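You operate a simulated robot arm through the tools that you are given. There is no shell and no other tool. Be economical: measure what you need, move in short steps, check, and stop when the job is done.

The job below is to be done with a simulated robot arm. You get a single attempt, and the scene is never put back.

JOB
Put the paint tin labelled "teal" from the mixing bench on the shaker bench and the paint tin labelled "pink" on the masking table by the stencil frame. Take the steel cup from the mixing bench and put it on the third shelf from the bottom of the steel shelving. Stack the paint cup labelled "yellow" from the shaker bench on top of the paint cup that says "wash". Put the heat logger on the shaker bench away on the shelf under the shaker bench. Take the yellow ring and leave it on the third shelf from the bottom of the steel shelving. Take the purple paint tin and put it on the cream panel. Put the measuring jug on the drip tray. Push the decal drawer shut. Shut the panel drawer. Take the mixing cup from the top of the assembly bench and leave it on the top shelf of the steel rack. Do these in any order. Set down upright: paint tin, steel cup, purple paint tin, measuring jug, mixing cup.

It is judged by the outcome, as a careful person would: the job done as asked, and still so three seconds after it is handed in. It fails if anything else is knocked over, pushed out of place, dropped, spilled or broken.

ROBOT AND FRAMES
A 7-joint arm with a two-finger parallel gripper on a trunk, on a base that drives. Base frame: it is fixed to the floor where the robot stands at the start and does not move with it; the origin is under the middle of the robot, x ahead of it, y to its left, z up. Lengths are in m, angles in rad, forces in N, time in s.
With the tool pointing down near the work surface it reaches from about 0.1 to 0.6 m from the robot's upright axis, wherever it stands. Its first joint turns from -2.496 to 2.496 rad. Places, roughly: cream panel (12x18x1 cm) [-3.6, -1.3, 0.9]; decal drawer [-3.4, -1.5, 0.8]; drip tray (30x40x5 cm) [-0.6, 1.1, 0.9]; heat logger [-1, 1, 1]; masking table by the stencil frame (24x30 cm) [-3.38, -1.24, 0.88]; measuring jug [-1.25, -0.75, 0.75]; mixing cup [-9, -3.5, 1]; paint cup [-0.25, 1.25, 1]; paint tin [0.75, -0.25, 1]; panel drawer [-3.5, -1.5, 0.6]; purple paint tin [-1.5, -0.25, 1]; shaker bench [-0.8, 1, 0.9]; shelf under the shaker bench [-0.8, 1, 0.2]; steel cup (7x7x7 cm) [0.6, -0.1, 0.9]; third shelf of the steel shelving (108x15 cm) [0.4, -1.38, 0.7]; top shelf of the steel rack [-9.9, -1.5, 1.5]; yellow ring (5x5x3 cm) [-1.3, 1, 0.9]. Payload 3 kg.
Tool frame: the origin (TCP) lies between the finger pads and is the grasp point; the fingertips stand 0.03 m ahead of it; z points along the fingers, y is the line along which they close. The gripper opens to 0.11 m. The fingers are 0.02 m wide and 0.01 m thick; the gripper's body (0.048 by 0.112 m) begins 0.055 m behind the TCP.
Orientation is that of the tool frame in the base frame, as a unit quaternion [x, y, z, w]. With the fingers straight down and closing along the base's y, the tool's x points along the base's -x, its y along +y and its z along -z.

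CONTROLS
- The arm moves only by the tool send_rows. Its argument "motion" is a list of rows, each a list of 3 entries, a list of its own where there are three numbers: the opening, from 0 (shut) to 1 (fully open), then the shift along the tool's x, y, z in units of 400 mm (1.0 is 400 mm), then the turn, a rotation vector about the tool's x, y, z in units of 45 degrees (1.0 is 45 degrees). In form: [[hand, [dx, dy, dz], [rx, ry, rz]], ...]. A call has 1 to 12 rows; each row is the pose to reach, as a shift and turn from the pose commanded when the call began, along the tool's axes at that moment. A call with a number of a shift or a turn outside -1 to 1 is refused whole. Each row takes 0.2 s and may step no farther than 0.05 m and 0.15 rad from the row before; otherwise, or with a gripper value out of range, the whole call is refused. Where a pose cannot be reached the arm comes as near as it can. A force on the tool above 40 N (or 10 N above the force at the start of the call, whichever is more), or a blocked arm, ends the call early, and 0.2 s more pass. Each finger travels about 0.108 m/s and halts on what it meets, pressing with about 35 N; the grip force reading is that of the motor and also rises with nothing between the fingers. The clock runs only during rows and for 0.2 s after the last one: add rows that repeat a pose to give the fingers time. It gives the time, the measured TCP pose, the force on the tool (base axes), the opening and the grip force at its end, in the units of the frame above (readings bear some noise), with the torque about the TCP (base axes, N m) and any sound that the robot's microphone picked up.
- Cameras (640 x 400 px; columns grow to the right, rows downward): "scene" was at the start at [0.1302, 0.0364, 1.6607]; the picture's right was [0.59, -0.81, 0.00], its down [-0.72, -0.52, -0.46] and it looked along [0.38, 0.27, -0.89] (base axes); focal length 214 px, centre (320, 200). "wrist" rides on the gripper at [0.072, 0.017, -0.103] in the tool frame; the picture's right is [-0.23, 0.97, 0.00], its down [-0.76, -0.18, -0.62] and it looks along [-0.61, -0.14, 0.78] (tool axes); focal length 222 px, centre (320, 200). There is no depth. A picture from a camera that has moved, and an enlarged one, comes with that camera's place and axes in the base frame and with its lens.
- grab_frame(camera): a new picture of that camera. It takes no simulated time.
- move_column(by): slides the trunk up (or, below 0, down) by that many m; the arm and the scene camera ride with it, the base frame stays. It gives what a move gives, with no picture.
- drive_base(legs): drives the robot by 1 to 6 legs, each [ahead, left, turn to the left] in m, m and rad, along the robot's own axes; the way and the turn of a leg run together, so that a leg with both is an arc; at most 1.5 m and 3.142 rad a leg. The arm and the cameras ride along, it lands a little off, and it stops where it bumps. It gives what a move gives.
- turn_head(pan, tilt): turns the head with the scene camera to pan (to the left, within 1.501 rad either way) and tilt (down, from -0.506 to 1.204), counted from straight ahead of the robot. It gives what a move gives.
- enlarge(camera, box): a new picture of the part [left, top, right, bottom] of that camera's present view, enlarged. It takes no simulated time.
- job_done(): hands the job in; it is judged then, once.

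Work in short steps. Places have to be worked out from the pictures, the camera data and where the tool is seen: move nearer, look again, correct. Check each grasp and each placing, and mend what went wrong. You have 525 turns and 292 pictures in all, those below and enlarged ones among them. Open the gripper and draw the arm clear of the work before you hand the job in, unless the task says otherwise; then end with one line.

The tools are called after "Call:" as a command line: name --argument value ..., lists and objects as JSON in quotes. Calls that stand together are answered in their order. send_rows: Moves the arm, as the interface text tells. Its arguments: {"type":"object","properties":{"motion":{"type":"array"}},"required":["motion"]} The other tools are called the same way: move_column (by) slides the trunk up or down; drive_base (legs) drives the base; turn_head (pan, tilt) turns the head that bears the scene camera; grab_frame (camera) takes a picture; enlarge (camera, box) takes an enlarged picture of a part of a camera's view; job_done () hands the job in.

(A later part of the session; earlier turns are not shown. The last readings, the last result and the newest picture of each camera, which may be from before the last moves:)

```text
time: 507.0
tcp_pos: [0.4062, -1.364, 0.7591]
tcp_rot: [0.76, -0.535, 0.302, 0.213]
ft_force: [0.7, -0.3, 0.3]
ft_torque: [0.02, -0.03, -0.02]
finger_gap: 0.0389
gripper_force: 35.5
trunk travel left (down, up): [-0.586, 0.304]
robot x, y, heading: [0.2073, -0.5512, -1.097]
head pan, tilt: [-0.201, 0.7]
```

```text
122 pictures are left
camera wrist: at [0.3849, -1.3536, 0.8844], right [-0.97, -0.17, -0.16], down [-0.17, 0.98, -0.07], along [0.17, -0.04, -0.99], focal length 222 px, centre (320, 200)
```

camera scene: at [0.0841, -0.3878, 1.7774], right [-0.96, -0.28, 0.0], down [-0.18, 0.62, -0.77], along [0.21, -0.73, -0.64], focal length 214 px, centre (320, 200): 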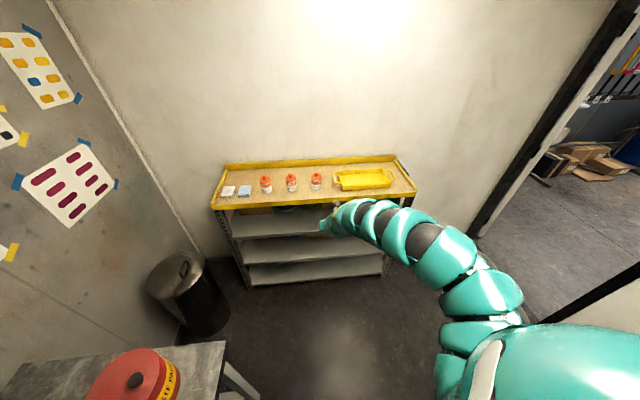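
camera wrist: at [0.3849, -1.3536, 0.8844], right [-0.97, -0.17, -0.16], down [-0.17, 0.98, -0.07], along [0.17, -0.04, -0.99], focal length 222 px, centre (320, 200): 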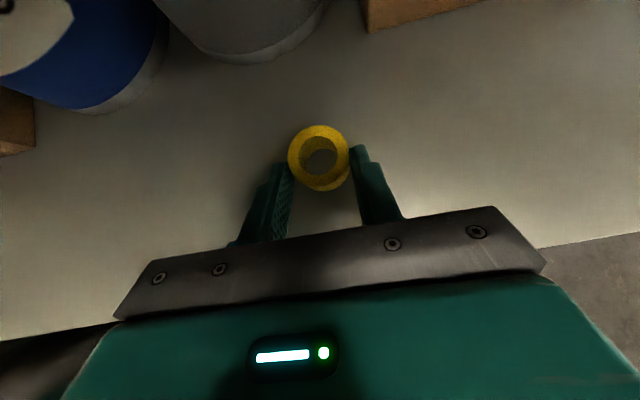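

Good spot on the strip. Lower until contact.

Call:
move_column --by -0.018

Call:
move_column --by -0.006

Call:
move_column --by -0.005

Call:
move_column --by -0.005

```text
time: 507.7
tcp_pos: [0.4068, -1.3631, 0.7427]
tcp_rot: [0.76, -0.534, 0.303, 0.213]
ft_force: [0.0, -0.5, -0.4]
ft_torque: [0.02, -0.03, -0.06]
finger_gap: 0.0392
gripper_force: 35.0
trunk travel left (down, up): [-0.568, 0.322]
robot x, y, heading: [0.2069, -0.5541, -1.093]
head pan, tilt: [-0.201, 0.7]
```

```text
time: 508.2
tcp_pos: [0.4073, -1.3631, 0.7362]
tcp_rot: [0.761, -0.533, 0.303, 0.212]
ft_force: [0.1, 0.8, -0.3]
ft_torque: [0.01, -0.04, -0.01]
finger_gap: 0.0389
gripper_force: 34.9
trunk travel left (down, up): [-0.562, 0.328]
robot x, y, heading: [0.2125, -0.5481, -1.1]
head pan, tilt: [-0.201, 0.7]
```

```text
time: 508.8
tcp_pos: [0.407, -1.3645, 0.7337]
tcp_rot: [0.759, -0.534, 0.305, 0.214]
ft_force: [1.6, 0.9, 19.0]
ft_torque: [-0.27, -0.15, 0.01]
finger_gap: 0.0391
gripper_force: 35.1
trunk travel left (down, up): [-0.557, 0.333]
robot x, y, heading: [0.205, -0.5456, -1.094]
head pan, tilt: [-0.201, 0.7]
```

```text
time: 509.2
tcp_pos: [0.4067, -1.3636, 0.7345]
tcp_rot: [0.758, -0.533, 0.307, 0.217]
ft_force: [-6.2, 18.6, 26.1]
ft_torque: [0.13, -0.01, 0.05]
finger_gap: 0.039
gripper_force: 34.8
trunk travel left (down, up): [-0.553, 0.337]
robot x, y, heading: [0.2091, -0.5486, -1.089]
head pan, tilt: [-0.201, 0.7]
stopped: the force on the tool passed its limit at 42 N (the readings are from after the stop); the commanded pose is now the measured one
```

Call:
move_column --by 0.005

Call:
send_rows --motion '[[0.4, [0, 0, 0], [0, 0, 0]], [0.55, [0, 0, 0], [0, 0, 0]], [0.65, [0, 0, 0], [0, 0, 0]], [0.65, [0, 0, 0], [0, 0, 0]]]'

Call:
grab_frame --camera "wrist"

```text
time: 509.8
tcp_pos: [0.4072, -1.3655, 0.7352]
tcp_rot: [0.759, -0.534, 0.305, 0.215]
ft_force: [-0.5, -0.4, -0.4]
ft_torque: [0.04, 0.02, -0.01]
finger_gap: 0.0391
gripper_force: 35.2
trunk travel left (down, up): [-0.558, 0.332]
robot x, y, heading: [0.2091, -0.5509, -1.093]
head pan, tilt: [-0.201, 0.7]
```

```text
time: 510.8
tcp_pos: [0.407, -1.3657, 0.736]
tcp_rot: [0.759, -0.533, 0.305, 0.215]
ft_force: [-0.3, 0.1, 0.0]
ft_torque: [0.02, 0.01, 0.02]
finger_gap: 0.0713
gripper_force: 0.1
trunk travel left (down, up): [-0.558, 0.332]
robot x, y, heading: [0.2066, -0.5545, -1.09]
head pan, tilt: [-0.201, 0.7]
```

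```text
121 pictures are left
camera wrist: at [0.385, -1.3544, 0.86], right [-0.97, -0.18, -0.16], down [-0.16, 0.98, -0.08], along [0.17, -0.05, -0.98], focal length 222 px, centre (320, 200)
```

wrist: 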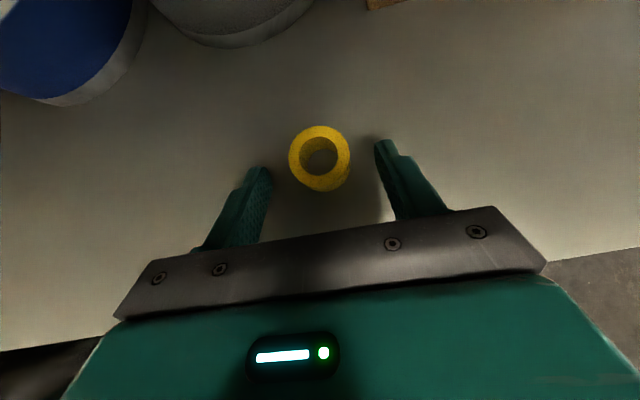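

Ring released, standing on the shelf. Back out and check both items.

Call:
drive_base --legs '[[-0.26, 0.03, 0]]'

Call:
turn_head --pan 0.1 --tilt 0.9

Call:
grab_frame --camera "wrist"

Call:
move_column --by 0.33

```text
time: 512.7
tcp_pos: [0.3154, -1.118, 0.7357]
tcp_rot: [0.76, -0.533, 0.305, 0.214]
ft_force: [0.4, 0.4, -0.4]
ft_torque: [-0.03, 0.03, -0.03]
finger_gap: 0.0714
gripper_force: 0.1
trunk travel left (down, up): [-0.558, 0.332]
robot x, y, heading: [0.1166, -0.3034, -1.094]
head pan, tilt: [-0.201, 0.7]
```

```text
time: 513.5
tcp_pos: [0.3157, -1.1182, 0.7352]
tcp_rot: [0.759, -0.533, 0.305, 0.216]
ft_force: [0.0, -0.7, -0.3]
ft_torque: [0.02, 0.02, 0.0]
finger_gap: 0.0717
gripper_force: 0.1
trunk travel left (down, up): [-0.558, 0.332]
robot x, y, heading: [0.1162, -0.3032, -1.092]
head pan, tilt: [0.099, 0.901]
```

```text
120 pictures are left
camera wrist: at [0.2923, -1.1066, 0.8599], right [-0.97, -0.18, -0.16], down [-0.17, 0.98, -0.08], along [0.17, -0.05, -0.98], focal length 222 px, centre (320, 200)
```

wrist: 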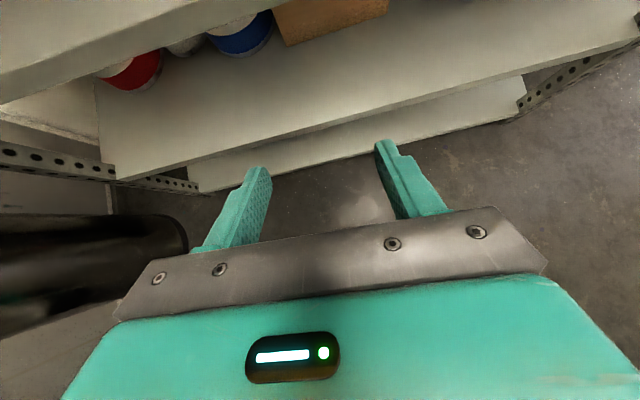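

```text
time: 516.7
tcp_pos: [0.3131, -1.1169, 1.0652]
tcp_rot: [0.759, -0.534, 0.304, 0.215]
ft_force: [0.4, -1.1, -0.8]
ft_torque: [0.02, -0.01, -0.01]
finger_gap: 0.0718
gripper_force: 0.1
trunk travel left (down, up): [-0.888, 0.002]
robot x, y, heading: [0.1134, -0.2984, -1.095]
head pan, tilt: [0.099, 0.901]
```

Call:
grab_frame --camera "wrist"

```text
119 pictures are left
camera wrist: at [0.2924, -1.1067, 1.1899], right [-0.97, -0.18, -0.16], down [-0.17, 0.98, -0.08], along [0.17, -0.05, -0.98], focal length 222 px, centre (320, 200)
```

wrist: 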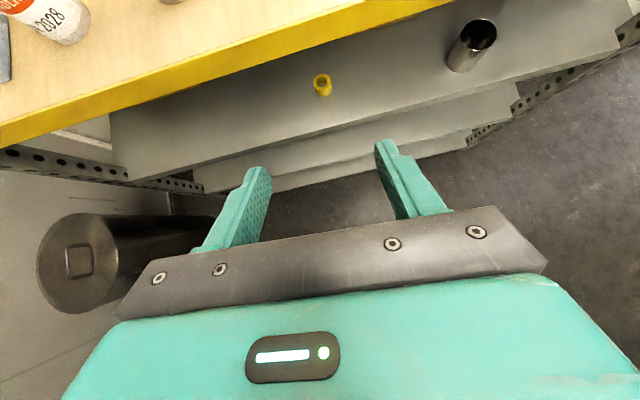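

Both stand on the third shelf. Next the heat logger: go back to the middle, turn to the shaker bench, and set the hand vertical with its closing axis across the logger's narrow side.

Call:
drive_base --legs '[[-0.15, -0.65, 0], [0, 0, 3.02]]'

Call:
send_rows --motion '[[1, [0, 0, 0], [0, -0.16, 0]], [1, [0, 0, 0], [0, -0.32, 0]], [1, [0, 0, 0], [0, -0.48, 0]], [1, [0, 0, 0], [0, -0.64, 0]], [1, [0, 0, 0], [0, -0.8, 0]], [1, [0, 0, 0], [0, -0.96, 0]]]'

Call:
send_rows --motion '[[1, [0, 0, 0], [0, 0, 0.1667]], [1, [0, 0, 0], [0, 0, 0.333]], [1, [0, 0, 0], [0, 0, 0.5]], [1, [0, 0, 0], [0, 0, 0.6667]], [1, [0, 0, 0], [0, 0, 0.8333]], [1, [0, 0, 0], [0, 0, 1]]]'

Call:
send_rows --motion '[[1, [0, 0, 0], [0, 0, 0.1667]], [1, [0, 0, 0], [0, 0, 0.333]], [1, [0, 0, 0], [0, 0, 0.5]], [1, [0, 0, 0], [0, 0, 0.6667]], [1, [0, 0, 0], [0, 0, 0.8333]], [1, [0, 0, 0], [0, 0, 1]]]'

```text
time: 527.5
tcp_pos: [-0.6239, 0.3665, 1.0652]
tcp_rot: [0.584, 0.721, 0.236, -0.289]
ft_force: [0.4, 0.5, -0.3]
ft_torque: [0.01, -0.02, 0.01]
finger_gap: 0.0715
gripper_force: 0.1
trunk travel left (down, up): [-0.888, 0.002]
robot x, y, heading: [-0.5365, -0.4644, 1.907]
head pan, tilt: [0.099, 0.901]
```

```text
time: 528.9
tcp_pos: [-0.6132, 0.3472, 1.073]
tcp_rot: [0.63, 0.776, 0.004, -0.004]
ft_force: [1.0, 0.1, -0.8]
ft_torque: [0.01, 0.04, -0.01]
finger_gap: 0.11
gripper_force: 0.1
out of reach, approached as far as the arm can: row 2, 6
trunk travel left (down, up): [-0.888, 0.002]
robot x, y, heading: [-0.5367, -0.4708, 1.906]
head pan, tilt: [0.099, 0.901]
```

```text
time: 530.3
tcp_pos: [-0.6154, 0.3472, 1.0696]
tcp_rot: [0.879, 0.476, 0.002, -0.005]
ft_force: [0.0, 0.5, -0.1]
ft_torque: [-0.01, -0.01, -0.01]
finger_gap: 0.1101
gripper_force: 0.0
trunk travel left (down, up): [-0.888, 0.002]
robot x, y, heading: [-0.5366, -0.4715, 1.903]
head pan, tilt: [0.099, 0.901]
```

```text
time: 531.7
tcp_pos: [-0.6145, 0.3472, 1.0711]
tcp_rot: [0.995, 0.103, 0.001, -0.006]
ft_force: [0.3, 0.1, 0.7]
ft_torque: [0.01, 0.02, 0.0]
finger_gap: 0.1098
gripper_force: 0.0
trunk travel left (down, up): [-0.888, 0.002]
robot x, y, heading: [-0.537, -0.4691, 1.912]
head pan, tilt: [0.099, 0.901]
```

Call:
send_rows --motion '[[1, [0, 0, 0], [0, 0, -0.1]], [1, [0, 0, 0], [0, 0, -0.196]]]'

Call:
drive_base --legs '[[0.3, 0.24, 0.02], [0.27, 0, 0]]'

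Call:
grab_frame --camera "wrist"

Call:
grab_frame --camera "scene"

```text
time: 532.3
tcp_pos: [-0.6153, 0.3474, 1.0717]
tcp_rot: [0.984, 0.18, 0.0, -0.005]
ft_force: [0.4, 0.1, 0.6]
ft_torque: [0.04, 0.02, 0.0]
finger_gap: 0.1102
gripper_force: 0.0
trunk travel left (down, up): [-0.888, 0.002]
robot x, y, heading: [-0.5359, -0.4717, 1.911]
head pan, tilt: [0.099, 0.901]
```

```text
time: 536.2
tcp_pos: [-1.0477, 0.8018, 1.0707]
tcp_rot: [0.982, 0.187, 0.0, -0.004]
ft_force: [-0.3, 0.0, -0.6]
ft_torque: [0.0, 0.02, -0.01]
finger_gap: 0.1099
gripper_force: 0.0
trunk travel left (down, up): [-0.888, 0.002]
robot x, y, heading: [-0.9601, -0.011, 1.925]
head pan, tilt: [0.099, 0.901]
```

```text
118 pictures are left
camera wrist: at [-0.9733, 0.8112, 1.1737], right [0.15, -0.99, -0.01], down [-0.77, -0.12, 0.62], along [-0.62, -0.08, -0.78], focal length 222 px, centre (320, 200)
```

wrist: 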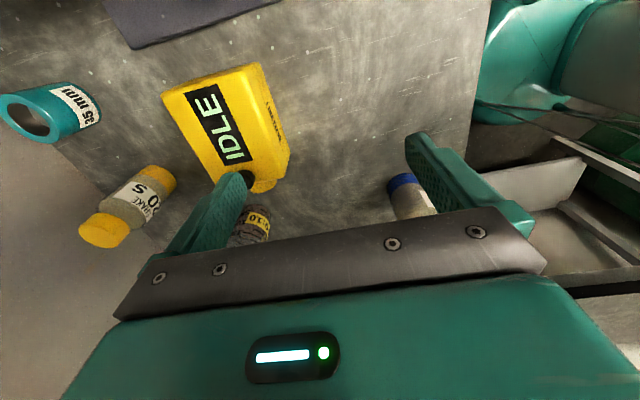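

```text
117 pictures are left
camera scene: at [-1.0207, 0.1298, 1.7629], right [0.9, 0.44, 0.0], down [0.34, -0.71, -0.62], along [-0.27, 0.56, -0.78], focal length 214 px, centre (320, 200)
```

scene: 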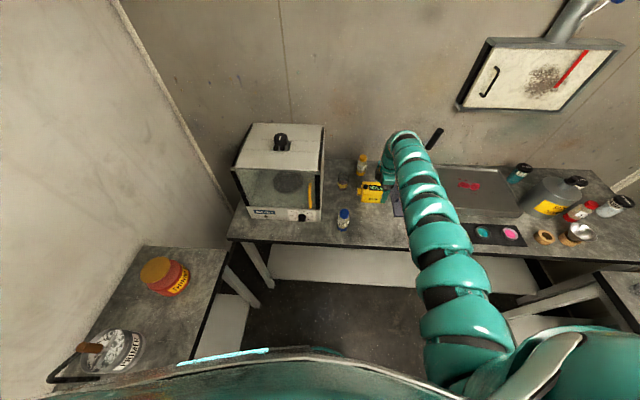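

Call:
drive_base --legs '[[0.09, 0, 0]]'

Call:
grab_frame --camera "wrist"

```text
time: 537.3
tcp_pos: [-1.0796, 0.8875, 1.0709]
tcp_rot: [0.982, 0.187, 0.0, -0.005]
ft_force: [0.9, 0.2, 0.4]
ft_torque: [-0.03, 0.0, 0.0]
finger_gap: 0.11
gripper_force: 0.1
trunk travel left (down, up): [-0.888, 0.002]
robot x, y, heading: [-0.9866, 0.0729, 1.924]
head pan, tilt: [0.099, 0.901]
```

```text
116 pictures are left
camera wrist: at [-1.0065, 0.8971, 1.1735], right [0.15, -0.99, -0.01], down [-0.77, -0.12, 0.62], along [-0.62, -0.08, -0.78], focal length 222 px, centre (320, 200)
```

wrist: 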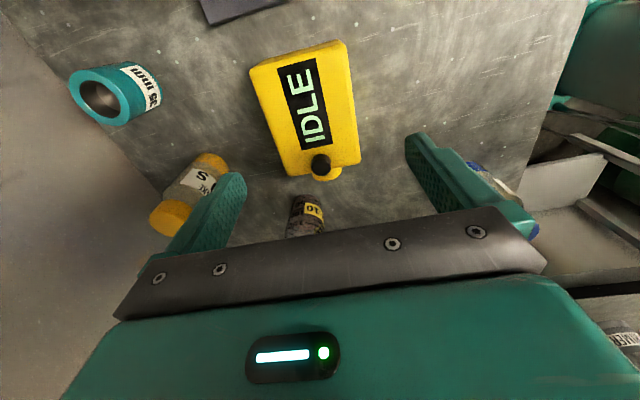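

Logger centred under the fingers. Descend and grip.

Call:
send_rows --motion '[[1, [0, -0.015, 0.09], [0, 0, 0]], [1, [0, -0.015, 0.18], [0, 0, 0]], [1, [0, -0.015, 0.27], [0, 0, 0]], [1, [0, -0.015, 0.335], [0, 0, 0]]]'

Call:
grab_frame --camera "wrist"

```text
time: 538.3
tcp_pos: [-1.0769, 0.8578, 0.9786]
tcp_rot: [0.982, 0.188, 0.0, -0.011]
ft_force: [-6.6, -3.5, 31.6]
ft_torque: [1.5, 0.9, 0.23]
finger_gap: 0.1098
gripper_force: 0.1
out of reach, approached as far as the arm can: row 1, 2, 3, 4
trunk travel left (down, up): [-0.888, 0.002]
robot x, y, heading: [-0.9941, 0.0736, 1.927]
head pan, tilt: [0.099, 0.901]
```

```text
115 pictures are left
camera wrist: at [-1.0018, 0.866, 1.0817], right [0.15, -0.99, -0.02], down [-0.77, -0.13, 0.62], along [-0.62, -0.08, -0.78], focal length 222 px, centre (320, 200)
```

wrist: 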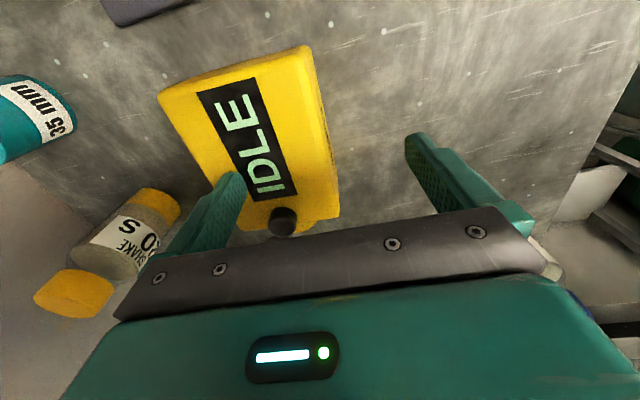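

The arm drifted inward at its reach limit and a finger rests on the logger. Raise, and bring the base closer first.

Call:
send_rows --motion '[[1, [0, 0, -0.08], [0, 0, 0]], [1, [0, 0, -0.16], [0, 0, 0]]]'

Call:
drive_base --legs '[[0.05, 0, 0]]'

Call:
grab_frame --camera "wrist"

```text
time: 538.9
tcp_pos: [-1.0756, 0.857, 1.0356]
tcp_rot: [0.982, 0.189, 0.001, -0.006]
ft_force: [0.4, -0.1, 0.3]
ft_torque: [0.0, 0.0, -0.02]
finger_gap: 0.1099
gripper_force: 0.0
trunk travel left (down, up): [-0.888, 0.002]
robot x, y, heading: [-0.9916, 0.0753, 1.924]
head pan, tilt: [0.099, 0.901]
```

```text
time: 539.9
tcp_pos: [-1.0929, 0.9069, 1.0331]
tcp_rot: [0.982, 0.187, 0.0, -0.005]
ft_force: [-0.3, 0.1, 0.0]
ft_torque: [-0.01, 0.02, 0.0]
finger_gap: 0.11
gripper_force: 0.0
trunk travel left (down, up): [-0.888, 0.002]
robot x, y, heading: [-1.0086, 0.1193, 1.923]
head pan, tilt: [0.099, 0.901]
```

```text
114 pictures are left
camera wrist: at [-1.0191, 0.9166, 1.1362], right [0.15, -0.99, -0.01], down [-0.77, -0.12, 0.62], along [-0.62, -0.09, -0.78], focal length 222 px, centre (320, 200)
```

wrist: 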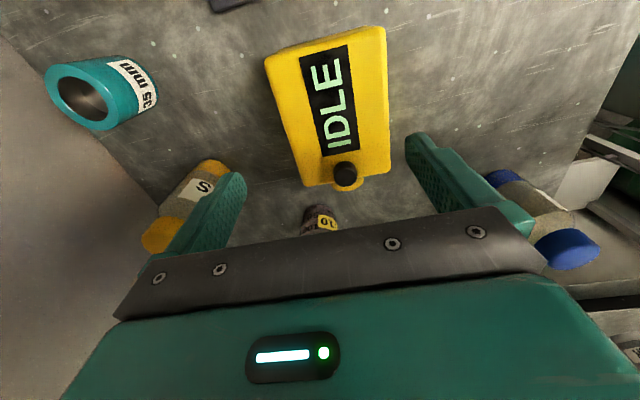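

Call:
send_rows --motion '[[1, [0, 0.02, 0], [0, 0, 0]], [1, [0, 0.04, 0.02], [0, 0, 0]], [1, [0, 0.04, 0.08], [0, 0, 0]], [1, [0, 0.04, 0.15], [0, 0, 0]]]'

Call:
grab_frame --camera "wrist"

```text
time: 540.9
tcp_pos: [-1.0858, 0.8914, 0.9735]
tcp_rot: [0.982, 0.187, 0.001, -0.005]
ft_force: [0.2, -0.1, 0.2]
ft_torque: [0.0, -0.01, 0.01]
finger_gap: 0.1101
gripper_force: 0.0
trunk travel left (down, up): [-0.888, 0.002]
robot x, y, heading: [-1.0076, 0.1228, 1.924]
head pan, tilt: [0.099, 0.901]
```

```text
113 pictures are left
camera wrist: at [-1.0124, 0.9003, 1.0764], right [0.15, -0.99, -0.01], down [-0.77, -0.12, 0.62], along [-0.62, -0.08, -0.78], focal length 222 px, centre (320, 200)
```

wrist: 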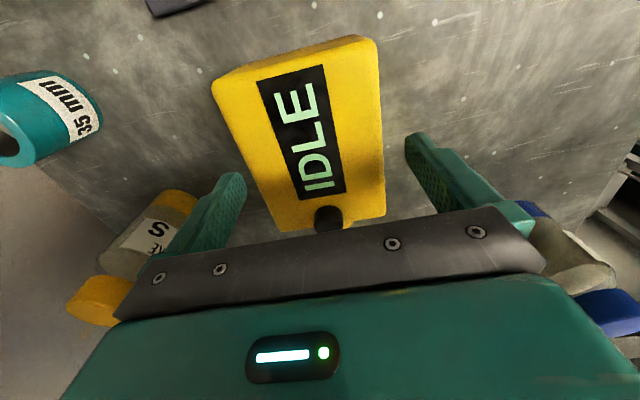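

Call:
send_rows --motion '[[1, [0, -0.005, 0.04], [0, 0, 0]], [1, [0, -0.005, 0.085], [0, 0, 0]], [0.5, [0, -0.005, 0.085], [0, 0, 0]], [0, [0, -0.005, 0.085], [0, 0, 0]], [0, [0, -0.005, 0.085], [0, 0, 0]]]'

Call:
grab_frame --camera "wrist"

```text
time: 542.0
tcp_pos: [-1.0876, 0.8945, 0.9406]
tcp_rot: [0.982, 0.187, 0.0, -0.006]
ft_force: [1.7, 1.1, 3.8]
ft_torque: [-0.06, -0.69, 0.16]
finger_gap: 0.0899
gripper_force: 35.1
trunk travel left (down, up): [-0.888, 0.002]
robot x, y, heading: [-1.0069, 0.1183, 1.925]
head pan, tilt: [0.099, 0.901]
```

```text
112 pictures are left
camera wrist: at [-1.0131, 0.9029, 1.0439], right [0.15, -0.99, -0.01], down [-0.77, -0.12, 0.62], along [-0.62, -0.08, -0.78], focal length 222 px, centre (320, 200)
```

wrist: 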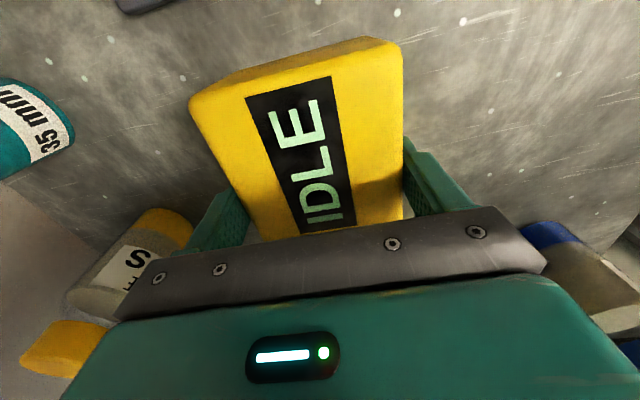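

Gripped (90 mm). Lift and back off.

Call:
send_rows --motion '[[0, [0, 0, -0.1], [0, 0, 0]], [0, [0, 0, -0.2], [0, 0, 0]], [0, [0, 0, -0.3], [0, 0, 0]]]'

Call:
drive_base --legs '[[-0.45, 0, 0]]'

Call:
grab_frame --camera "wrist"

Call:
turn_head --pan -0.1 --tilt 0.8

Call:
grab_frame --camera "scene"

```text
time: 542.9
tcp_pos: [-1.087, 0.8906, 1.0608]
tcp_rot: [0.982, 0.188, 0.0, -0.006]
ft_force: [0.2, -0.3, -3.2]
ft_torque: [0.04, -0.01, 0.03]
finger_gap: 0.0898
gripper_force: 35.3
trunk travel left (down, up): [-0.888, 0.002]
robot x, y, heading: [-1.0046, 0.1213, 1.924]
head pan, tilt: [0.099, 0.901]
```

```text
time: 545.6
tcp_pos: [-0.9341, 0.4656, 1.0598]
tcp_rot: [0.981, 0.192, 0.001, -0.005]
ft_force: [-0.4, 0.2, -2.7]
ft_torque: [0.03, -0.01, 0.02]
finger_gap: 0.0899
gripper_force: 34.7
trunk travel left (down, up): [-0.888, 0.002]
robot x, y, heading: [-0.8474, -0.3058, 1.937]
head pan, tilt: [0.099, 0.901]
```

```text
111 pictures are left
camera wrist: at [-0.8604, 0.4762, 1.1637], right [0.16, -0.99, -0.01], down [-0.77, -0.13, 0.62], along [-0.62, -0.09, -0.78], focal length 222 px, centre (320, 200)
```

wrist: 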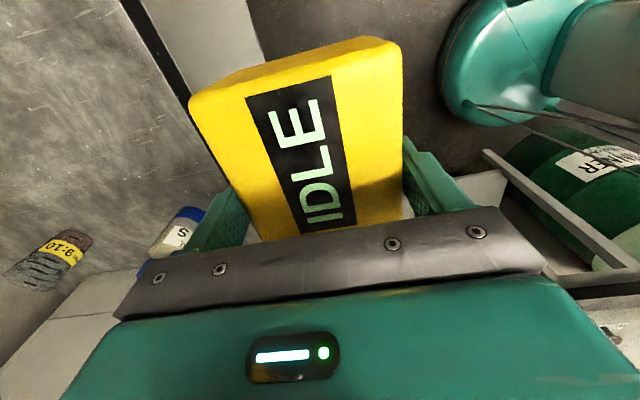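

```text
time: 546.3
tcp_pos: [-0.9347, 0.4681, 1.0605]
tcp_rot: [0.982, 0.191, 0.0, -0.005]
ft_force: [0.4, -0.3, -3.1]
ft_torque: [-0.02, 0.04, -0.02]
finger_gap: 0.0899
gripper_force: 35.0
trunk travel left (down, up): [-0.888, 0.002]
robot x, y, heading: [-0.8477, -0.3053, 1.937]
head pan, tilt: [-0.099, 0.799]
```

```text
110 pictures are left
camera scene: at [-0.8991, -0.1524, 1.7708], right [0.97, 0.26, 0.0], down [0.19, -0.69, -0.7], along [-0.18, 0.67, -0.72], focal length 214 px, centre (320, 200)
```

scene: 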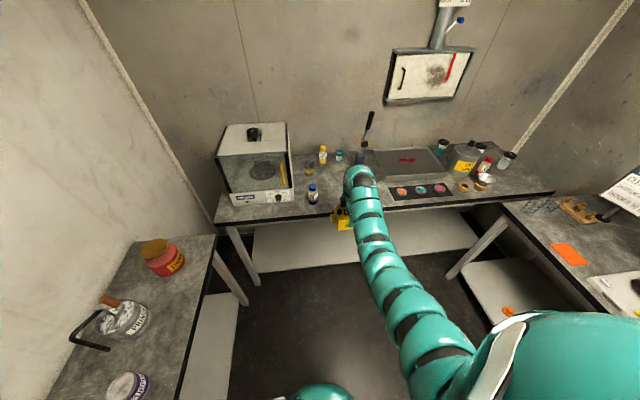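

Under-bench shelf's front edge is at about v 0.945, z 0.2. I shift right to have room, then lower the trunk fully.

Call:
drive_base --legs '[[0, -0.17, -0.01]]'

Call:
move_column --by -0.72

Call:
grab_frame --camera "scene"

Call:
grab_frame --camera "wrist"

```text
time: 547.8
tcp_pos: [-0.7656, 0.526, 1.0605]
tcp_rot: [0.983, 0.183, -0.001, -0.005]
ft_force: [0.5, -0.3, -3.1]
ft_torque: [0.02, -0.03, -0.02]
finger_gap: 0.0901
gripper_force: 34.9
trunk travel left (down, up): [-0.888, 0.002]
robot x, y, heading: [-0.6906, -0.2462, 1.91]
head pan, tilt: [-0.099, 0.799]
```

```text
refused: -0.72 is not a number from -0.4 to 0.4
```

```text
109 pictures are left
camera scene: at [-0.7394, -0.0938, 1.7709], right [0.97, 0.24, 0.0], down [0.17, -0.7, -0.7], along [-0.17, 0.68, -0.72], focal length 214 px, centre (320, 200)
```

scene: 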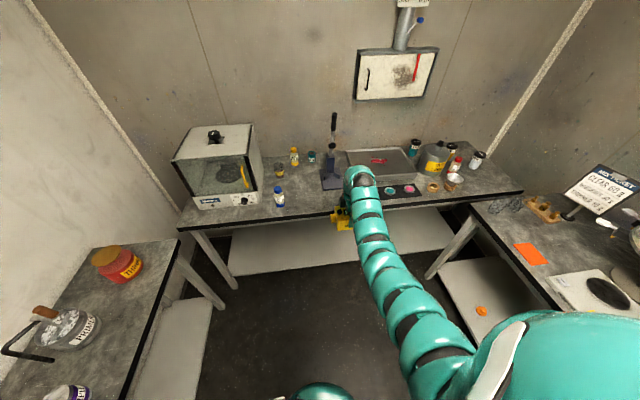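

```text
108 pictures are left
camera wrist: at [-0.6909, 0.5346, 1.163], right [0.14, -0.99, -0.01], down [-0.77, -0.11, 0.62], along [-0.62, -0.08, -0.78], focal length 222 px, centre (320, 200)
```

wrist: 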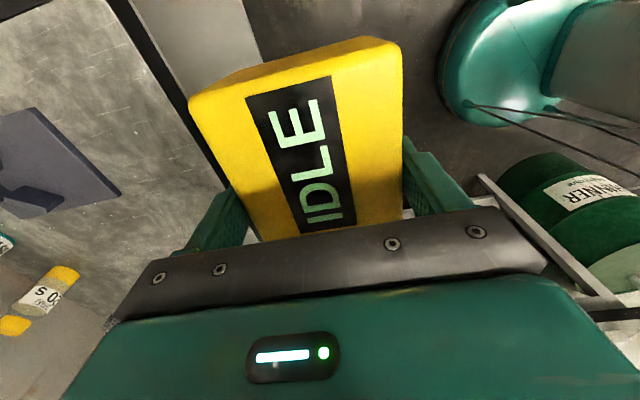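

Call:
drive_base --legs '[[-0.1, 0, 0]]'

Call:
move_column --by -0.4

Call:
move_column --by -0.33

Call:
turn_head --pan 0.0 --tilt 0.4

Call:
grab_frame --camera "scene"

Call:
grab_frame --camera "wrist"

```text
time: 548.9
tcp_pos: [-0.7315, 0.4295, 1.0613]
tcp_rot: [0.983, 0.183, 0.0, -0.005]
ft_force: [-0.3, 0.1, -3.6]
ft_torque: [0.01, -0.01, 0.05]
finger_gap: 0.0898
gripper_force: 35.0
trunk travel left (down, up): [-0.888, 0.002]
robot x, y, heading: [-0.6583, -0.3422, 1.914]
head pan, tilt: [-0.099, 0.799]
```

```text
time: 552.7
tcp_pos: [-0.7309, 0.431, 0.6599]
tcp_rot: [0.983, 0.182, 0.0, -0.005]
ft_force: [0.3, -0.4, -2.6]
ft_torque: [0.0, 0.02, 0.04]
finger_gap: 0.0901
gripper_force: 35.3
trunk travel left (down, up): [-0.488, 0.402]
robot x, y, heading: [-0.6599, -0.3404, 1.918]
head pan, tilt: [-0.099, 0.799]
```

```text
time: 556.0
tcp_pos: [-0.7304, 0.4306, 0.3302]
tcp_rot: [0.983, 0.182, 0.0, -0.006]
ft_force: [0.2, 0.8, -2.6]
ft_torque: [-0.01, 0.01, 0.01]
finger_gap: 0.0898
gripper_force: 35.2
trunk travel left (down, up): [-0.158, 0.732]
robot x, y, heading: [-0.6559, -0.3417, 1.918]
head pan, tilt: [-0.099, 0.799]
```

```text
time: 556.9
tcp_pos: [-0.73, 0.432, 0.3309]
tcp_rot: [0.983, 0.181, 0.0, -0.004]
ft_force: [0.6, -0.3, -3.4]
ft_torque: [0.04, 0.01, -0.03]
finger_gap: 0.0898
gripper_force: 34.6
trunk travel left (down, up): [-0.158, 0.732]
robot x, y, heading: [-0.6574, -0.3421, 1.917]
head pan, tilt: [0.0, 0.4]
```

```text
107 pictures are left
camera scene: at [-0.7185, -0.1803, 1.0759], right [0.94, 0.34, 0.0], down [0.13, -0.37, -0.92], along [-0.31, 0.87, -0.39], focal length 214 px, centre (320, 200)
```

scene: 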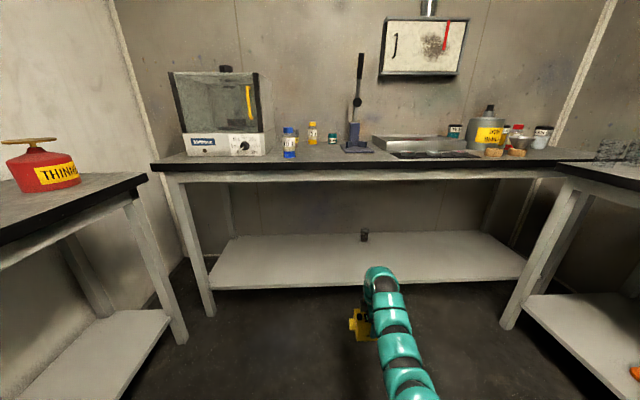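

```text
106 pictures are left
camera wrist: at [-0.6567, 0.4393, 0.4333], right [0.14, -0.99, -0.01], down [-0.77, -0.11, 0.62], along [-0.62, -0.08, -0.78], focal length 222 px, centre (320, 200)
```

wrist: 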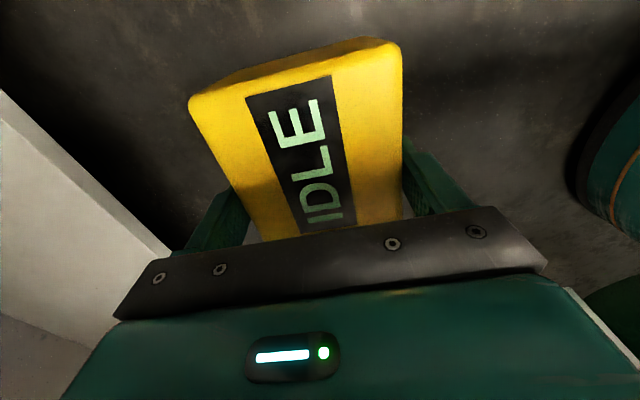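

Clear path: raise 2 cm and drive the logger in over the lower shelf.

Call:
move_column --by 0.02

Call:
drive_base --legs '[[0.3, 0, 0.01]]'

Call:
grab_frame --camera "wrist"

Call:
grab_frame --camera "scene"

```text
time: 557.5
tcp_pos: [-0.7311, 0.4324, 0.3498]
tcp_rot: [0.983, 0.182, 0.0, -0.004]
ft_force: [-1.0, 0.1, -3.1]
ft_torque: [0.01, -0.02, 0.02]
finger_gap: 0.0901
gripper_force: 34.7
trunk travel left (down, up): [-0.178, 0.712]
robot x, y, heading: [-0.663, -0.3436, 1.919]
head pan, tilt: [0.0, 0.4]
```

```text
time: 559.6
tcp_pos: [-0.8429, 0.7159, 0.35]
tcp_rot: [0.982, 0.188, 0.0, -0.005]
ft_force: [0.0, -0.4, -3.0]
ft_torque: [0.0, -0.01, 0.0]
finger_gap: 0.0897
gripper_force: 35.5
trunk travel left (down, up): [-0.178, 0.712]
robot x, y, heading: [-0.7656, -0.0571, 1.929]
head pan, tilt: [0.0, 0.4]
```

```text
105 pictures are left
camera wrist: at [-0.7698, 0.7247, 0.4534], right [0.15, -0.99, -0.01], down [-0.77, -0.12, 0.62], along [-0.62, -0.08, -0.78], focal length 222 px, centre (320, 200)
```

wrist: 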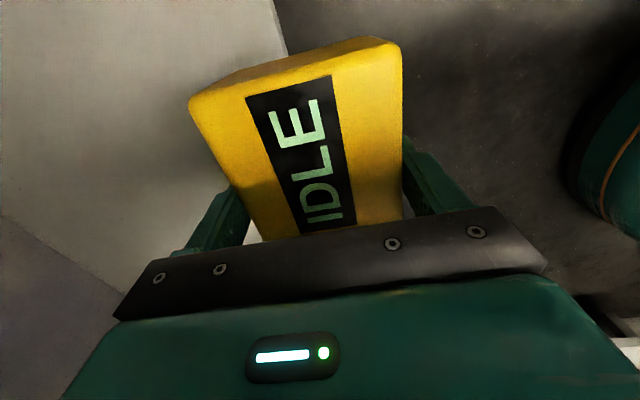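

```text
104 pictures are left
camera scene: at [-0.8246, 0.1044, 1.096], right [0.94, 0.35, 0.0], down [0.14, -0.37, -0.92], along [-0.32, 0.86, -0.39], focal length 214 px, centre (320, 200)
```

scene: 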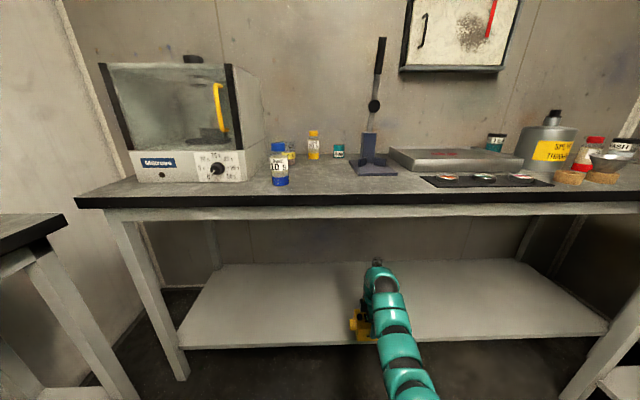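

Call:
drive_base --legs '[[0.17, 0, 0]]'

Call:
grab_frame --camera "wrist"

Call:
move_column --by -0.035

Call:
move_column --by -0.01

```text
time: 561.0
tcp_pos: [-0.9016, 0.8719, 0.3505]
tcp_rot: [0.982, 0.187, -0.001, -0.005]
ft_force: [-0.1, 0.1, -3.6]
ft_torque: [0.0, 0.01, 0.0]
finger_gap: 0.0899
gripper_force: 35.1
trunk travel left (down, up): [-0.178, 0.712]
robot x, y, heading: [-0.8207, 0.1004, 1.925]
head pan, tilt: [0.0, 0.4]
```

```text
103 pictures are left
camera wrist: at [-0.8273, 0.8819, 0.4534], right [0.15, -0.99, -0.01], down [-0.77, -0.12, 0.62], along [-0.62, -0.08, -0.78], focal length 222 px, centre (320, 200)
```

wrist: 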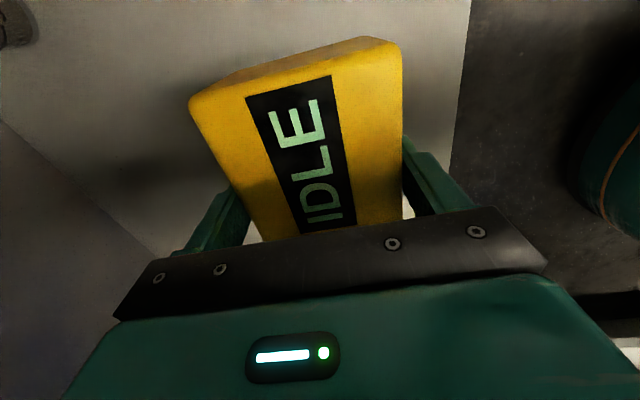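

```text
time: 561.8
tcp_pos: [-0.9009, 0.8721, 0.3146]
tcp_rot: [0.982, 0.188, 0.0, -0.005]
ft_force: [0.1, -0.7, -3.4]
ft_torque: [0.0, 0.0, -0.04]
finger_gap: 0.09
gripper_force: 34.7
trunk travel left (down, up): [-0.143, 0.747]
robot x, y, heading: [-0.8177, 0.0962, 1.922]
head pan, tilt: [0.0, 0.4]
```

```text
time: 562.4
tcp_pos: [-0.9028, 0.873, 0.3037]
tcp_rot: [0.982, 0.188, 0.0, -0.005]
ft_force: [0.3, -0.2, -4.1]
ft_torque: [-0.01, 0.0, 0.01]
finger_gap: 0.0898
gripper_force: 35.0
trunk travel left (down, up): [-0.133, 0.757]
robot x, y, heading: [-0.8189, 0.1004, 1.923]
head pan, tilt: [0.0, 0.4]
```

Call:
move_column --by -0.012

Call:
move_column --by -0.01

Call:
move_column --by -0.008

```text
time: 563.0
tcp_pos: [-0.9022, 0.873, 0.2928]
tcp_rot: [0.982, 0.188, 0.0, -0.006]
ft_force: [0.0, 0.1, -3.3]
ft_torque: [0.03, 0.02, 0.02]
finger_gap: 0.0896
gripper_force: 34.8
trunk travel left (down, up): [-0.121, 0.769]
robot x, y, heading: [-0.8186, 0.0953, 1.926]
head pan, tilt: [0.0, 0.4]
```

```text
time: 563.6
tcp_pos: [-0.901, 0.8726, 0.283]
tcp_rot: [0.982, 0.188, 0.0, -0.006]
ft_force: [0.5, -0.5, -2.7]
ft_torque: [-0.01, -0.04, 0.01]
finger_gap: 0.0898
gripper_force: 34.8
trunk travel left (down, up): [-0.111, 0.779]
robot x, y, heading: [-0.8218, 0.1029, 1.922]
head pan, tilt: [0.0, 0.4]
```

```text
time: 564.1
tcp_pos: [-0.9013, 0.8723, 0.2755]
tcp_rot: [0.982, 0.188, -0.001, -0.005]
ft_force: [0.7, 0.3, -3.9]
ft_torque: [0.01, -0.01, -0.06]
finger_gap: 0.0896
gripper_force: 34.7
trunk travel left (down, up): [-0.103, 0.787]
robot x, y, heading: [-0.8195, 0.1026, 1.919]
head pan, tilt: [0.0, 0.4]
```

Call:
move_column --by -0.008

Call:
move_column --by -0.007

Call:
move_column --by -0.007

Call:
grab_frame --camera "wrist"

```text
time: 564.7
tcp_pos: [-0.9024, 0.8739, 0.2658]
tcp_rot: [0.982, 0.188, -0.001, -0.004]
ft_force: [-1.2, -0.6, -3.7]
ft_torque: [0.01, 0.0, 0.02]
finger_gap: 0.0898
gripper_force: 35.1
trunk travel left (down, up): [-0.095, 0.795]
robot x, y, heading: [-0.8202, 0.1007, 1.93]
head pan, tilt: [0.0, 0.4]
```

```text
time: 565.3
tcp_pos: [-0.902, 0.8732, 0.2609]
tcp_rot: [0.982, 0.187, 0.0, -0.006]
ft_force: [0.2, -2.2, 3.4]
ft_torque: [-0.24, -0.52, -0.15]
finger_gap: 0.0898
gripper_force: 35.6
trunk travel left (down, up): [-0.088, 0.802]
robot x, y, heading: [-0.8227, 0.1009, 1.921]
head pan, tilt: [0.0, 0.4]
```

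```text
time: 565.8
tcp_pos: [-0.9012, 0.8729, 0.2563]
tcp_rot: [0.982, 0.187, 0.001, -0.008]
ft_force: [0.4, -0.2, 22.9]
ft_torque: [-1.16, -0.28, -0.06]
finger_gap: 0.0898
gripper_force: 35.9
trunk travel left (down, up): [-0.081, 0.809]
robot x, y, heading: [-0.821, 0.1002, 1.922]
head pan, tilt: [0.0, 0.4]
```

```text
102 pictures are left
camera wrist: at [-0.8274, 0.882, 0.3595], right [0.15, -0.99, -0.02], down [-0.77, -0.13, 0.62], along [-0.62, -0.08, -0.78], focal length 222 px, centre (320, 200)
```

wrist: 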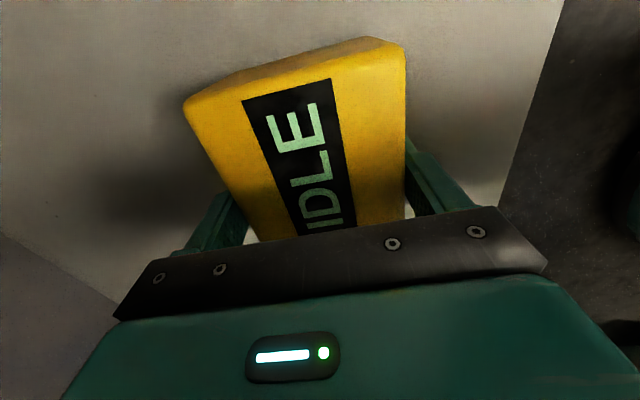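

Contact with the shelf. Release, raise clear and check.

Call:
send_rows --motion '[[0.9, [0, 0, 0], [0, 0, 0]], [1, [0, 0, 0], [0, 0, 0]], [1, [0, 0, 0], [0, 0, 0]]]'

Call:
move_column --by 0.11

Call:
grab_frame --camera "wrist"

```text
time: 566.6
tcp_pos: [-0.9015, 0.8727, 0.2527]
tcp_rot: [0.982, 0.187, 0.0, -0.006]
ft_force: [-0.3, 0.5, -0.8]
ft_torque: [0.04, -0.01, -0.03]
finger_gap: 0.11
gripper_force: 0.0
trunk travel left (down, up): [-0.081, 0.809]
robot x, y, heading: [-0.8168, 0.0986, 1.921]
head pan, tilt: [0.0, 0.4]
```

```text
time: 568.1
tcp_pos: [-0.9019, 0.8726, 0.3632]
tcp_rot: [0.982, 0.188, 0.0, -0.006]
ft_force: [0.1, 0.2, 0.4]
ft_torque: [0.01, 0.0, 0.04]
finger_gap: 0.1097
gripper_force: 0.0
trunk travel left (down, up): [-0.191, 0.699]
robot x, y, heading: [-0.8244, 0.1022, 1.927]
head pan, tilt: [0.0, 0.4]
```

```text
101 pictures are left
camera wrist: at [-0.8273, 0.8819, 0.4664], right [0.15, -0.99, -0.01], down [-0.77, -0.12, 0.62], along [-0.62, -0.08, -0.78], focal length 222 px, centre (320, 200)
```

wrist: 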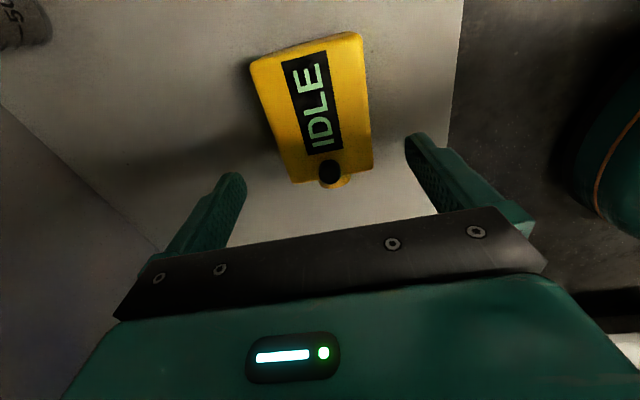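

Logger sits on the lower shelf. Back out, raise the trunk, and return the hand to the forward-pitched pose.

Call:
drive_base --legs '[[-0.55, 0, 0]]'

Call:
enlarge --camera "scene" --box '[180, 180, 560, 320]'

Call:
move_column --by 0.4

Call:
move_column --by 0.298

Call:
send_rows --motion '[[1, [0, 0, 0], [0, 0, -0.1667]], [1, [0, 0, 0], [0, 0, -0.333]], [1, [0, 0, 0], [0, 0, -0.5]], [1, [0, 0, 0], [0, 0, -0.6667]], [1, [0, 0, 0], [0, 0, -0.8333]], [1, [0, 0, 0], [0, 0, -1]]]'

Call:
send_rows --motion '[[1, [0, 0, 0], [0, 0, -0.1667]], [1, [0, 0, 0], [0, 0, -0.333]], [1, [0, 0, 0], [0, 0, -0.5]], [1, [0, 0, 0], [0, 0, -0.6667]], [1, [0, 0, 0], [0, 0, -0.8333]], [1, [0, 0, 0], [0, 0, -1]]]'

```text
time: 571.2
tcp_pos: [-0.7076, 0.3713, 0.3634]
tcp_rot: [0.984, 0.18, 0.0, -0.005]
ft_force: [-0.4, -1.1, -0.1]
ft_torque: [0.01, 0.0, -0.02]
finger_gap: 0.1102
gripper_force: 0.1
trunk travel left (down, up): [-0.191, 0.699]
robot x, y, heading: [-0.6326, -0.399, 1.915]
head pan, tilt: [0.0, 0.4]
```

```text
1.68 times, centred on (370, 250) of scene
camera zoom: at [-0.6981, -0.2403, 1.109], right [0.94, 0.33, 0.0], down [0.13, -0.37, -0.92], along [-0.31, 0.87, -0.39], focal length 361 px, centre (236, 116)
```

zoom: 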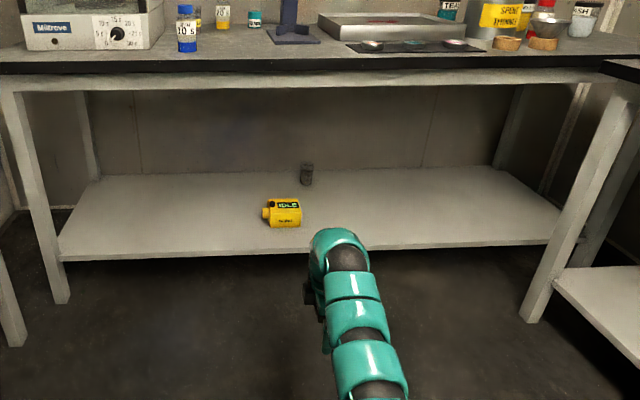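

```text
time: 575.0
tcp_pos: [-0.7094, 0.3713, 0.7635]
tcp_rot: [0.984, 0.18, 0.0, -0.006]
ft_force: [0.0, 0.6, 0.2]
ft_torque: [0.0, 0.03, 0.0]
finger_gap: 0.1099
gripper_force: 0.1
trunk travel left (down, up): [-0.591, 0.299]
robot x, y, heading: [-0.6409, -0.4032, 1.91]
head pan, tilt: [0.0, 0.4]
```

```text
time: 578.0
tcp_pos: [-0.7086, 0.3711, 1.0612]
tcp_rot: [0.983, 0.181, 0.0, -0.006]
ft_force: [-0.3, -0.4, 0.6]
ft_torque: [0.02, 0.01, 0.01]
finger_gap: 0.1099
gripper_force: 0.1
trunk travel left (down, up): [-0.889, 0.001]
robot x, y, heading: [-0.6371, -0.4013, 1.905]
head pan, tilt: [0.0, 0.4]
```

```text
time: 579.4
tcp_pos: [-0.7098, 0.3736, 1.0614]
tcp_rot: [0.838, 0.545, 0.002, -0.005]
ft_force: [0.7, -0.5, -0.4]
ft_torque: [0.0, 0.0, -0.01]
finger_gap: 0.1099
gripper_force: 0.1
trunk travel left (down, up): [-0.889, 0.001]
robot x, y, heading: [-0.6368, -0.4034, 1.915]
head pan, tilt: [0.0, 0.4]
```

```text
time: 580.8
tcp_pos: [-0.7105, 0.3713, 1.0603]
tcp_rot: [0.566, 0.824, 0.005, -0.003]
ft_force: [0.9, -0.1, 0.5]
ft_torque: [0.03, 0.03, -0.04]
finger_gap: 0.1099
gripper_force: 0.0
out of reach, approached as far as the arm can: row 5
trunk travel left (down, up): [-0.889, 0.001]
robot x, y, heading: [-0.6384, -0.4029, 1.916]
head pan, tilt: [0.0, 0.4]
```

Call:
send_rows --motion '[[1, [0.03, 0, 0], [0, 0.16, 0]], [1, [0.06, 0, 0], [0, 0.32, 0]], [1, [0.09, 0, 0], [0, 0.48, 0]], [1, [0.12, 0, 0], [0, 0.64, 0]], [1, [0.15, 0, 0], [0, 0.8, 0]], [1, [0.15, 0, 0], [0, 0.96, 0]]]'

Call:
drive_base --legs '[[0.25, -0.45, 0.0]]'

Call:
turn_head --pan -0.4 --tilt 0.7

Call:
grab_frame --camera "scene"

Call:
grab_frame --camera "wrist"

```text
time: 582.2
tcp_pos: [-0.7292, 0.4273, 1.0618]
tcp_rot: [0.526, 0.763, 0.214, -0.308]
ft_force: [-0.2, -0.4, -0.2]
ft_torque: [-0.02, 0.03, 0.0]
finger_gap: 0.1102
gripper_force: 0.1
trunk travel left (down, up): [-0.889, 0.001]
robot x, y, heading: [-0.6362, -0.3995, 1.913]
head pan, tilt: [0.0, 0.4]
```

```text
time: 585.2
tcp_pos: [-0.3896, 0.8173, 1.0613]
tcp_rot: [0.524, 0.765, 0.212, -0.307]
ft_force: [0.7, 0.8, -0.4]
ft_torque: [-0.01, -0.01, -0.01]
finger_gap: 0.1101
gripper_force: 0.1
trunk travel left (down, up): [-0.889, 0.001]
robot x, y, heading: [-0.2906, -0.0094, 1.917]
head pan, tilt: [0.0, 0.4]
```

```text
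time: 586.1
tcp_pos: [-0.3886, 0.8152, 1.0609]
tcp_rot: [0.525, 0.765, 0.212, -0.307]
ft_force: [-0.3, -0.7, 0.2]
ft_torque: [0.0, 0.03, -0.03]
finger_gap: 0.1098
gripper_force: 0.0
trunk travel left (down, up): [-0.889, 0.001]
robot x, y, heading: [-0.2928, -0.0106, 1.918]
head pan, tilt: [-0.4, 0.7]
```

```text
99 pictures are left
camera scene: at [-0.3175, 0.1468, 1.7803], right [1.0, -0.05, 0.0], down [-0.03, -0.64, -0.77], along [0.04, 0.76, -0.64], focal length 214 px, centre (320, 200)
```

scene: 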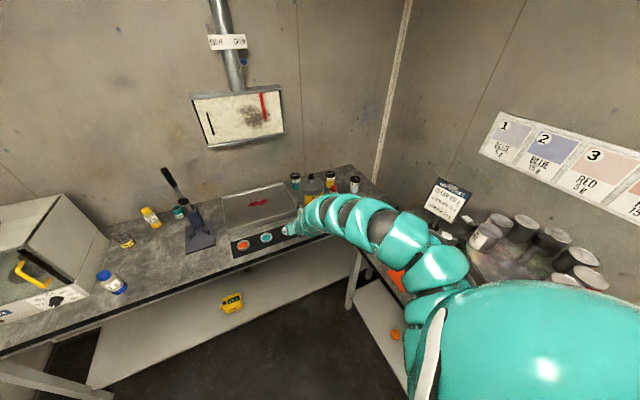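

```text
98 pictures are left
camera wrist: at [-0.366, 0.8038, 1.1856], right [0.97, 0.2, -0.16], down [0.19, -0.98, -0.08], along [-0.17, 0.05, -0.98], focal length 222 px, centre (320, 200)
```

wrist: 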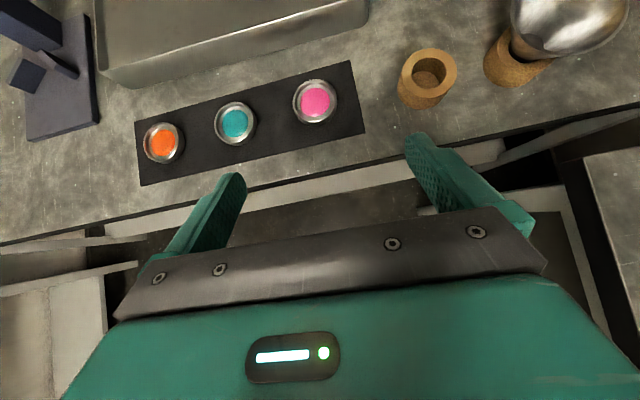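

Call:
drive_base --legs '[[0.3, -0.2, -0.15]]'

Call:
grab_frame --camera "wrist"

Call:
enlarge --camera "scene" --box '[200, 130, 420, 270]'

```text
time: 588.4
tcp_pos: [-0.1554, 1.1678, 1.0609]
tcp_rot: [0.578, 0.726, 0.233, -0.292]
ft_force: [0.2, 0.1, 0.1]
ft_torque: [0.02, 0.02, 0.06]
finger_gap: 0.1101
gripper_force: 0.1
trunk travel left (down, up): [-0.889, 0.001]
robot x, y, heading: [-0.1793, 0.3332, 1.774]
head pan, tilt: [-0.4, 0.7]
```

```text
97 pictures are left
camera wrist: at [-0.1352, 1.1527, 1.1851], right [0.99, 0.06, -0.16], down [0.05, -1.0, -0.08], along [-0.16, 0.07, -0.98], focal length 222 px, centre (320, 200)
```

wrist: 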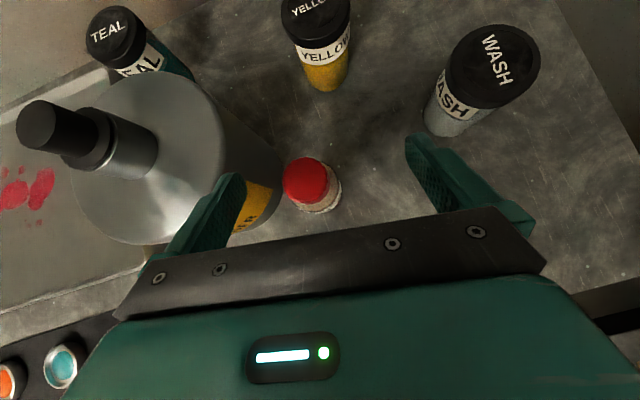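

```text
2.86 times, centred on (310, 200) of scene
camera zoom: at [-0.1804, 0.4954, 1.7801], right [0.98, -0.19, 0.0], down [-0.13, -0.63, -0.76], along [0.15, 0.75, -0.64], focal length 613 px, centre (349, 200)
```

zoom: 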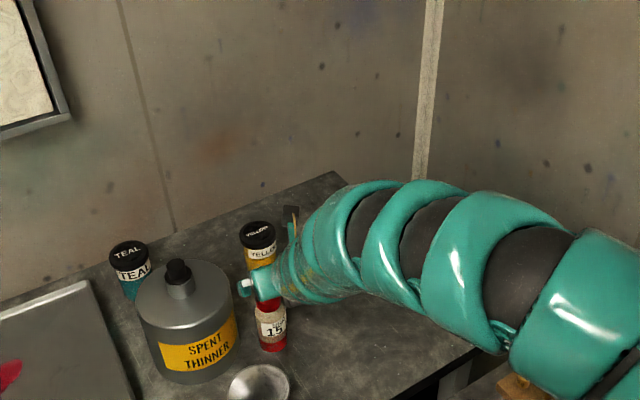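

Yellow cup at about (-0.183,1.342), wash at (-0.02,1.283), lids near z 0.995. Advance over the yellow cup.

Call:
drive_base --legs '[[0.11, -0.005, 0]]'

Call:
grab_frame --camera "wrist"

```text
time: 589.6
tcp_pos: [-0.1714, 1.2771, 1.0598]
tcp_rot: [0.579, 0.725, 0.233, -0.292]
ft_force: [-0.3, 0.0, -0.4]
ft_torque: [0.02, 0.0, 0.0]
finger_gap: 0.1098
gripper_force: 0.1
trunk travel left (down, up): [-0.889, 0.001]
robot x, y, heading: [-0.1997, 0.4389, 1.774]
head pan, tilt: [-0.4, 0.7]
```

```text
95 pictures are left
camera wrist: at [-0.15, 1.2605, 1.1851], right [0.99, 0.05, -0.16], down [0.04, -1.0, -0.08], along [-0.16, 0.07, -0.98], focal length 222 px, centre (320, 200)
```

wrist: 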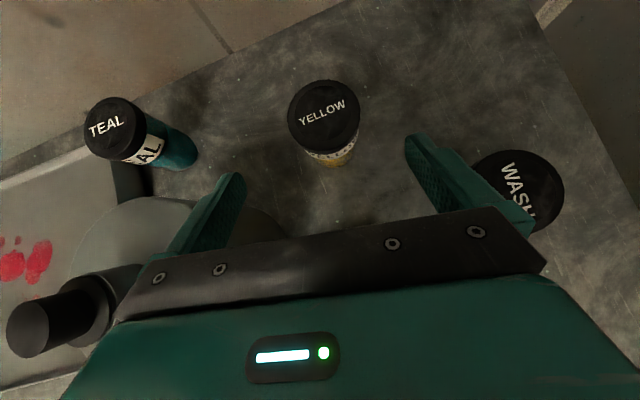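

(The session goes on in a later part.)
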